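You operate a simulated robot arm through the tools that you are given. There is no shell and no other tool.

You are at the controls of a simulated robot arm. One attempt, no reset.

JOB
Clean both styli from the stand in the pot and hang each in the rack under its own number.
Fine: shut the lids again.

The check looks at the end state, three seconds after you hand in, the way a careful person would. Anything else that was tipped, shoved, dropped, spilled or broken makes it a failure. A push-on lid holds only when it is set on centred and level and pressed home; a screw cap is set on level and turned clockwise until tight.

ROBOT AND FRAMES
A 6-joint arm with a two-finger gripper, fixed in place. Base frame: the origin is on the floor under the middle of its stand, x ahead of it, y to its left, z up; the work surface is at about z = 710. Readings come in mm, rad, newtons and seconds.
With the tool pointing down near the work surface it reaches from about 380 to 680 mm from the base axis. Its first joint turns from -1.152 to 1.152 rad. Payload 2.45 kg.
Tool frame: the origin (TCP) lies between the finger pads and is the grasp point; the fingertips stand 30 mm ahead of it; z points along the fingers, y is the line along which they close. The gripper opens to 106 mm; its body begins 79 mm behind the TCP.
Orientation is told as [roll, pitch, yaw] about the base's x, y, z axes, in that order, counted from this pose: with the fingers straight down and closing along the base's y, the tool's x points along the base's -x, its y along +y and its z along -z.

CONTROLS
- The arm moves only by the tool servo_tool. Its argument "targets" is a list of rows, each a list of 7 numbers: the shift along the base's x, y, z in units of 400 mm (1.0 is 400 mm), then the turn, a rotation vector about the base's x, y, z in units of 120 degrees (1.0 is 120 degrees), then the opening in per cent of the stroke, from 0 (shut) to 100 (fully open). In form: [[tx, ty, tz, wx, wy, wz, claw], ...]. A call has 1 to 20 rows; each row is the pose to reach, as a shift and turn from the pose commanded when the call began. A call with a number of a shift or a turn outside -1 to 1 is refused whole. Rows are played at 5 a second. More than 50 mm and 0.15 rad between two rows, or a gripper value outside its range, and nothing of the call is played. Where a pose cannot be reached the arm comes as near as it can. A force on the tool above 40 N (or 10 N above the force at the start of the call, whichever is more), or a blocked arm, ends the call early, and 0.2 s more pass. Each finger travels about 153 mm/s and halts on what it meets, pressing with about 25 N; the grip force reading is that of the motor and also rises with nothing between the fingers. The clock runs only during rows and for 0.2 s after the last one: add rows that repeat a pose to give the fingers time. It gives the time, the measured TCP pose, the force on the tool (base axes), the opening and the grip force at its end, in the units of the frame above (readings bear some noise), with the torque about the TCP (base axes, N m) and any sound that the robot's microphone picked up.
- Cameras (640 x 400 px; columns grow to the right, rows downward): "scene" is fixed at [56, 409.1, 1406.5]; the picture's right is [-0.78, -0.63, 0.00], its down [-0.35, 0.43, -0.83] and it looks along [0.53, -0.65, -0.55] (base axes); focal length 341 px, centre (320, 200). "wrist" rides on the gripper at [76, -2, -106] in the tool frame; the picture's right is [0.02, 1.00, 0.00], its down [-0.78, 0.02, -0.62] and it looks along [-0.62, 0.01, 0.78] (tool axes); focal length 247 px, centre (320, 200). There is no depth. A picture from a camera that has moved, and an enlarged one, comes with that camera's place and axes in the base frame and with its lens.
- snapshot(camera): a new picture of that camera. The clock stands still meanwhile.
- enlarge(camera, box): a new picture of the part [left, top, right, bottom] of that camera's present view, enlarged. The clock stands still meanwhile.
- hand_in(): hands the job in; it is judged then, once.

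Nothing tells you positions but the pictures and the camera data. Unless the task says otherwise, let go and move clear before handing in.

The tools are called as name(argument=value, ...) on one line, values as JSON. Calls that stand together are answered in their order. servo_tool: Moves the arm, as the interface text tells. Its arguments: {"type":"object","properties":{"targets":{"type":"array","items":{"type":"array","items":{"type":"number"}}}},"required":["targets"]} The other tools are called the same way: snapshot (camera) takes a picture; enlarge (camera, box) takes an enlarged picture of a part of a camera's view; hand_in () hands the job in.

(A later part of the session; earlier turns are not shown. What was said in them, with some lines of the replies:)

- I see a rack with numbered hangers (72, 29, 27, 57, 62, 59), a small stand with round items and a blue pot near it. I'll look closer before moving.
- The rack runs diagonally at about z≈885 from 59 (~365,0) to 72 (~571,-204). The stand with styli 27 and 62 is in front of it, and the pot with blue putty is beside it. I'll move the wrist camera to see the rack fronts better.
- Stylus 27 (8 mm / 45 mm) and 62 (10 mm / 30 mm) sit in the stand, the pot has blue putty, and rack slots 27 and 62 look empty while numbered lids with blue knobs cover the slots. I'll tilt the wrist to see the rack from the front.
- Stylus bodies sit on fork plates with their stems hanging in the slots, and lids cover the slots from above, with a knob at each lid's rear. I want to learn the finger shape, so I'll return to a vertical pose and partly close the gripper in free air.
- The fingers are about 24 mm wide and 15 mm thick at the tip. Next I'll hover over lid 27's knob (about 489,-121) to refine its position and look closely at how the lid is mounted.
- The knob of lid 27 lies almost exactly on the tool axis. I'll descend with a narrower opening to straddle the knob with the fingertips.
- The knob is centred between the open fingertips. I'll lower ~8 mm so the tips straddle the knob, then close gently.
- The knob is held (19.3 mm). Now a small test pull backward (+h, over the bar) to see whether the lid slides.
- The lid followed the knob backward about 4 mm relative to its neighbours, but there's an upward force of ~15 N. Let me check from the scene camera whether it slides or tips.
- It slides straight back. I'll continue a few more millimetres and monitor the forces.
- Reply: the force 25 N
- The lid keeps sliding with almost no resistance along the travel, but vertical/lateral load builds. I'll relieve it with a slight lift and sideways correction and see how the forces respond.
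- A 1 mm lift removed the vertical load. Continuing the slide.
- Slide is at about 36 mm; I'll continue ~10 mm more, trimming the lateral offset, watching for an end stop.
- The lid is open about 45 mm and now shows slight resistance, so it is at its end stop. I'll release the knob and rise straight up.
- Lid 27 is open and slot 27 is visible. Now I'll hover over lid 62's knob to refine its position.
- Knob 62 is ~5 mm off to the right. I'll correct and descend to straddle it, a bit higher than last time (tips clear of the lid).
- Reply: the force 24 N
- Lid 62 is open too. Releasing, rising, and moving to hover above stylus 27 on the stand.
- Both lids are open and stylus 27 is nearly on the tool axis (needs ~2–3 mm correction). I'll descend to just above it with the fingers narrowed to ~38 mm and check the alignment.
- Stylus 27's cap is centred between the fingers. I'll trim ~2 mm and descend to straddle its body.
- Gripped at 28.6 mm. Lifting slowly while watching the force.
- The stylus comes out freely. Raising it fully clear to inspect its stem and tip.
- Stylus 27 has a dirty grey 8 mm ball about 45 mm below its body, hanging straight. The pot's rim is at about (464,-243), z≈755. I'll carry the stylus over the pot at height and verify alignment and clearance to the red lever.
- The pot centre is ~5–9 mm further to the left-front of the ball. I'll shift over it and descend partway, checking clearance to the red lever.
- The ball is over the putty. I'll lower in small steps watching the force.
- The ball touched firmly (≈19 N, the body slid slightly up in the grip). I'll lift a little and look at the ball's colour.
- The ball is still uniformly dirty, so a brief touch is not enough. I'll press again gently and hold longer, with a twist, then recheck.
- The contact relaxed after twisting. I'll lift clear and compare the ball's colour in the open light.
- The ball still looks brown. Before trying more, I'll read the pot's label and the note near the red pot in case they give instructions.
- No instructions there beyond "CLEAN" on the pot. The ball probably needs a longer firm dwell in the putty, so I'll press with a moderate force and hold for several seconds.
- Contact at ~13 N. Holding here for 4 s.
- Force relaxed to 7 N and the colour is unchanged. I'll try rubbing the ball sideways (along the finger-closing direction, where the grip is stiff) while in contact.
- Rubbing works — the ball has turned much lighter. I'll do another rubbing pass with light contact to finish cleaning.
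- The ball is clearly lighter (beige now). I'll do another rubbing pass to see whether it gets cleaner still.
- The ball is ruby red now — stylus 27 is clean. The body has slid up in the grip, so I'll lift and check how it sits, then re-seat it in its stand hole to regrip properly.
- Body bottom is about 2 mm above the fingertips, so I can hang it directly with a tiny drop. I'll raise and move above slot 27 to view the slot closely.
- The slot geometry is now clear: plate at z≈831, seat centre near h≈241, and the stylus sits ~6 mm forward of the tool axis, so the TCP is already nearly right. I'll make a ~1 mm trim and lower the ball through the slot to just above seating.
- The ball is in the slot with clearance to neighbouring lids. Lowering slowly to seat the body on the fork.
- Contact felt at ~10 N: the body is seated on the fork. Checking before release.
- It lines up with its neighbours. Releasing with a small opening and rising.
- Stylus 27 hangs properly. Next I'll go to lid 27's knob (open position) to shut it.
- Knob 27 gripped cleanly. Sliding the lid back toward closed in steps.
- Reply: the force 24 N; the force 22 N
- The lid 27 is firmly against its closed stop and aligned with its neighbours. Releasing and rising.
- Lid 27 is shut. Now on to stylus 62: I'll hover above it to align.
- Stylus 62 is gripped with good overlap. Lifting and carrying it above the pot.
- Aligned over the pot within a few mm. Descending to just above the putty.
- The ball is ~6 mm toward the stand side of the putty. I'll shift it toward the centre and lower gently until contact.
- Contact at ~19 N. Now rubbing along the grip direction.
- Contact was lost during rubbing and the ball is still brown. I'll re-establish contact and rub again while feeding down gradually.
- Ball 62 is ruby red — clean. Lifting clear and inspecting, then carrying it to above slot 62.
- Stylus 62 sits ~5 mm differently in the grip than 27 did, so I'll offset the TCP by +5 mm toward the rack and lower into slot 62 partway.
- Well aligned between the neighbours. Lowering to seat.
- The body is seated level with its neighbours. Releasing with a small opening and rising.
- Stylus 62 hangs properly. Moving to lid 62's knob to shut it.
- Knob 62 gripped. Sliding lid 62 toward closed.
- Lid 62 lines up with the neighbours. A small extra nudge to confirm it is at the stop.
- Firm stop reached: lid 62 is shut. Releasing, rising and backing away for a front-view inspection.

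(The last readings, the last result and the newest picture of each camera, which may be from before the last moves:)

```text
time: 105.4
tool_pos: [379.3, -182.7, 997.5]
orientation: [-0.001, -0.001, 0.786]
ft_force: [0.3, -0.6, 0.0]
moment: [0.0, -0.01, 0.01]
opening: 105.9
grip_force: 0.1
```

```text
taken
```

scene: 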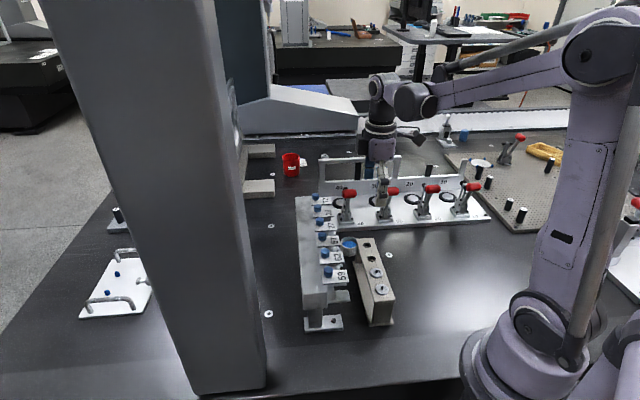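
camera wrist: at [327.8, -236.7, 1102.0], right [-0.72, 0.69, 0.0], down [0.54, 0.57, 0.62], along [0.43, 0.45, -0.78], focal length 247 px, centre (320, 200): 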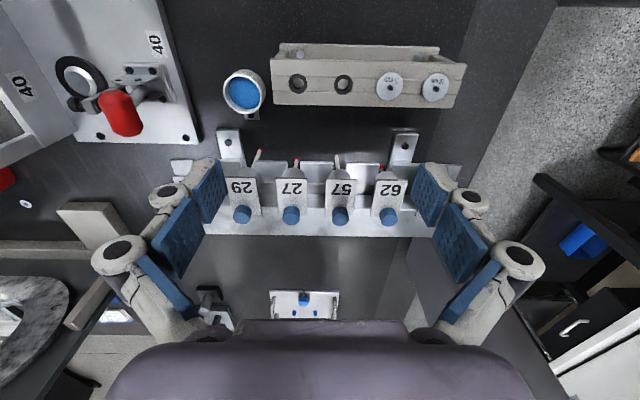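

enlarge(camera="wrist", box=[220, 130, 420, 240])

servo_tool(targets=[[0, 0.003, -0.034, 0.03, -0.03, 0, 100], [0, 0.006, -0.067, 0.059, -0.059, 0, 100], [0, 0.009, -0.1, 0.089, -0.089, 0, 100], [0, 0.01, -0.13, 0.118, -0.118, 0, 100], [0, 0.01, -0.165, 0.148, -0.148, 0, 100], [0, 0.01, -0.19, 0.177, -0.177, 0, 100], [0, 0.01, -0.19, 0.177, -0.177, 0, 100]])

snapshot(camera="wrist")

enlarge(camera="wrist", box=[210, 80, 430, 225])

```text
3.20 times, centred on (320, 185) of wrist
camera zoom: at [327.8, -236.7, 1102.0], right [-0.72, 0.69, 0.0], down [0.54, 0.57, 0.62], along [0.43, 0.45, -0.78], focal length 790 px, centre (320, 248)
```

zoom: 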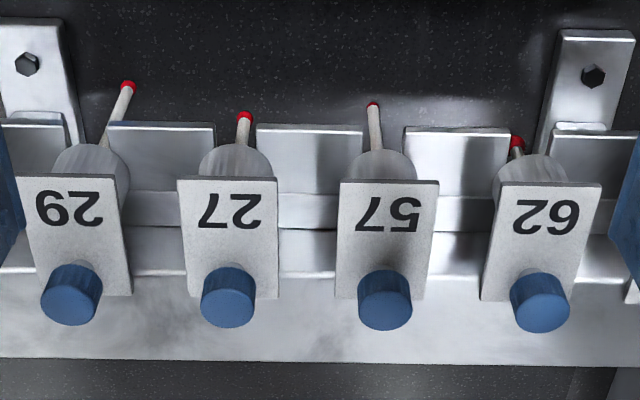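

```text
time: 107.0
tool_pos: [380.4, -177.5, 924.6]
orientation: [0.0, -0.526, 0.785]
ft_force: [-0.9, 0.9, 0.8]
moment: [0.03, 0.01, -0.01]
opening: 106.0
grip_force: 0.0
```

```text
taken
camera wrist: at [298.4, -261.1, 975.8], right [-0.72, 0.69, -0.01], down [0.25, 0.27, 0.93], along [0.65, 0.67, -0.37], focal length 247 px, centre (320, 200)
```

wrist: 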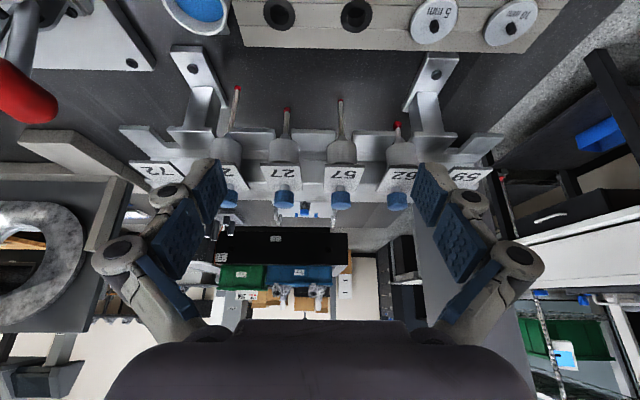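

```text
2.76 times, centred on (320, 152) of wrist
camera zoom: at [298.4, -261.1, 975.8], right [-0.72, 0.69, -0.01], down [0.25, 0.27, 0.93], along [0.65, 0.67, -0.37], focal length 681 px, centre (320, 331)
```

zoom: 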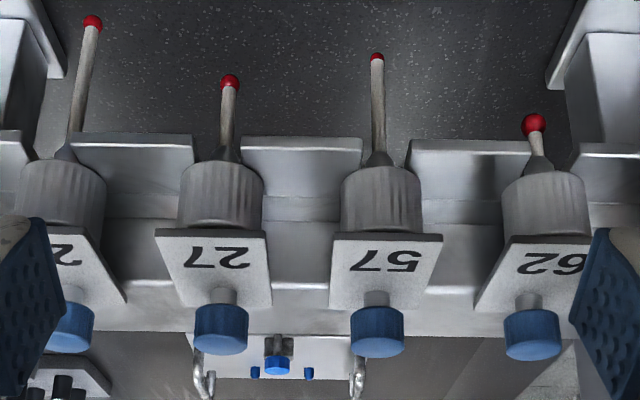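

Both styli (27 and 62) hang under their own numbers with clean ruby balls and closed lids, level with the neighbours. I'll retract clear to a high pose and take a last look before handing in.

servo_tool(targets=[[0, 0, 0.05, -0.03, 0.03, 0, 100], [-0.01, 0, 0.1, -0.059, 0.059, 0, 100], [-0.02, 0, 0.16, -0.089, 0.089, 0, 100], [-0.04, 0, 0.22, -0.118, 0.118, 0, 100], [-0.06, 0, 0.3, -0.148, 0.148, 0, 100], [-0.08, 0, 0.38, -0.177, 0.177, 0, 100], [-0.12, 0, 0.46, -0.177, 0.177, 0, 100], [-0.12, 0, 0.46, -0.177, 0.177, 0, 100]])

snapshot(camera="wrist")

enlarge(camera="scene", box=[280, 170, 420, 340])

```text
time: 108.8
tool_pos: [330.0, -180.1, 1111.7]
orientation: [0.0, 0.002, 0.788]
ft_force: [0.1, 0.4, 0.0]
moment: [0.0, 0.02, -0.01]
opening: 106.1
grip_force: 0.0
```

```text
taken
camera wrist: at [277.2, -233.7, 1215.6], right [-0.72, 0.69, 0.0], down [0.54, 0.57, 0.62], along [0.43, 0.45, -0.78], focal length 247 px, centre (320, 200)
```

wrist: 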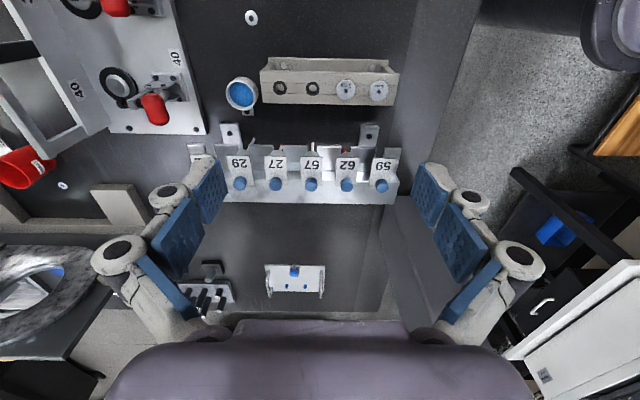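

```text
2.35 times, centred on (350, 255) of scene
camera zoom: at [56.0, 409.1, 1406.5], right [-0.78, -0.63, 0.0], down [-0.35, 0.43, -0.83], along [0.53, -0.65, -0.55], focal length 802 px, centre (249, 71)
```

zoom: 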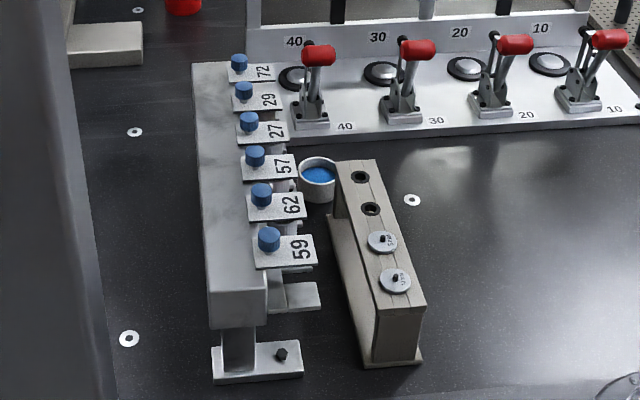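

The scene matches the starting layout: all lids are shut, both stand holes are empty, styli 27 and 62 are clean and hanging under their numbers, and the arm is clear. Handing in.

hand_in()

```text
The job is handed in.
```

I cleaned styli 27 and 62 in the pot and hung each in the rack under its own number. Both lids are shut again, and I have handed the job in.

- **Cleaning:** Pressing the tips into the putty left them brown. Rubbing them against it turned both balls ruby red.
- **Hanging:** In the last front view, both styli sat level with 29 and 57 in the neighbouring slots.
- **Lids:** I slid 27 and 62 back until they met a firm stop. In the last picture all six lids were where they started.
- **Everything else:** The pot and stand looked unmoved in the last picture. I saw nothing tipped or spilled, and the arm is clear of the work area.
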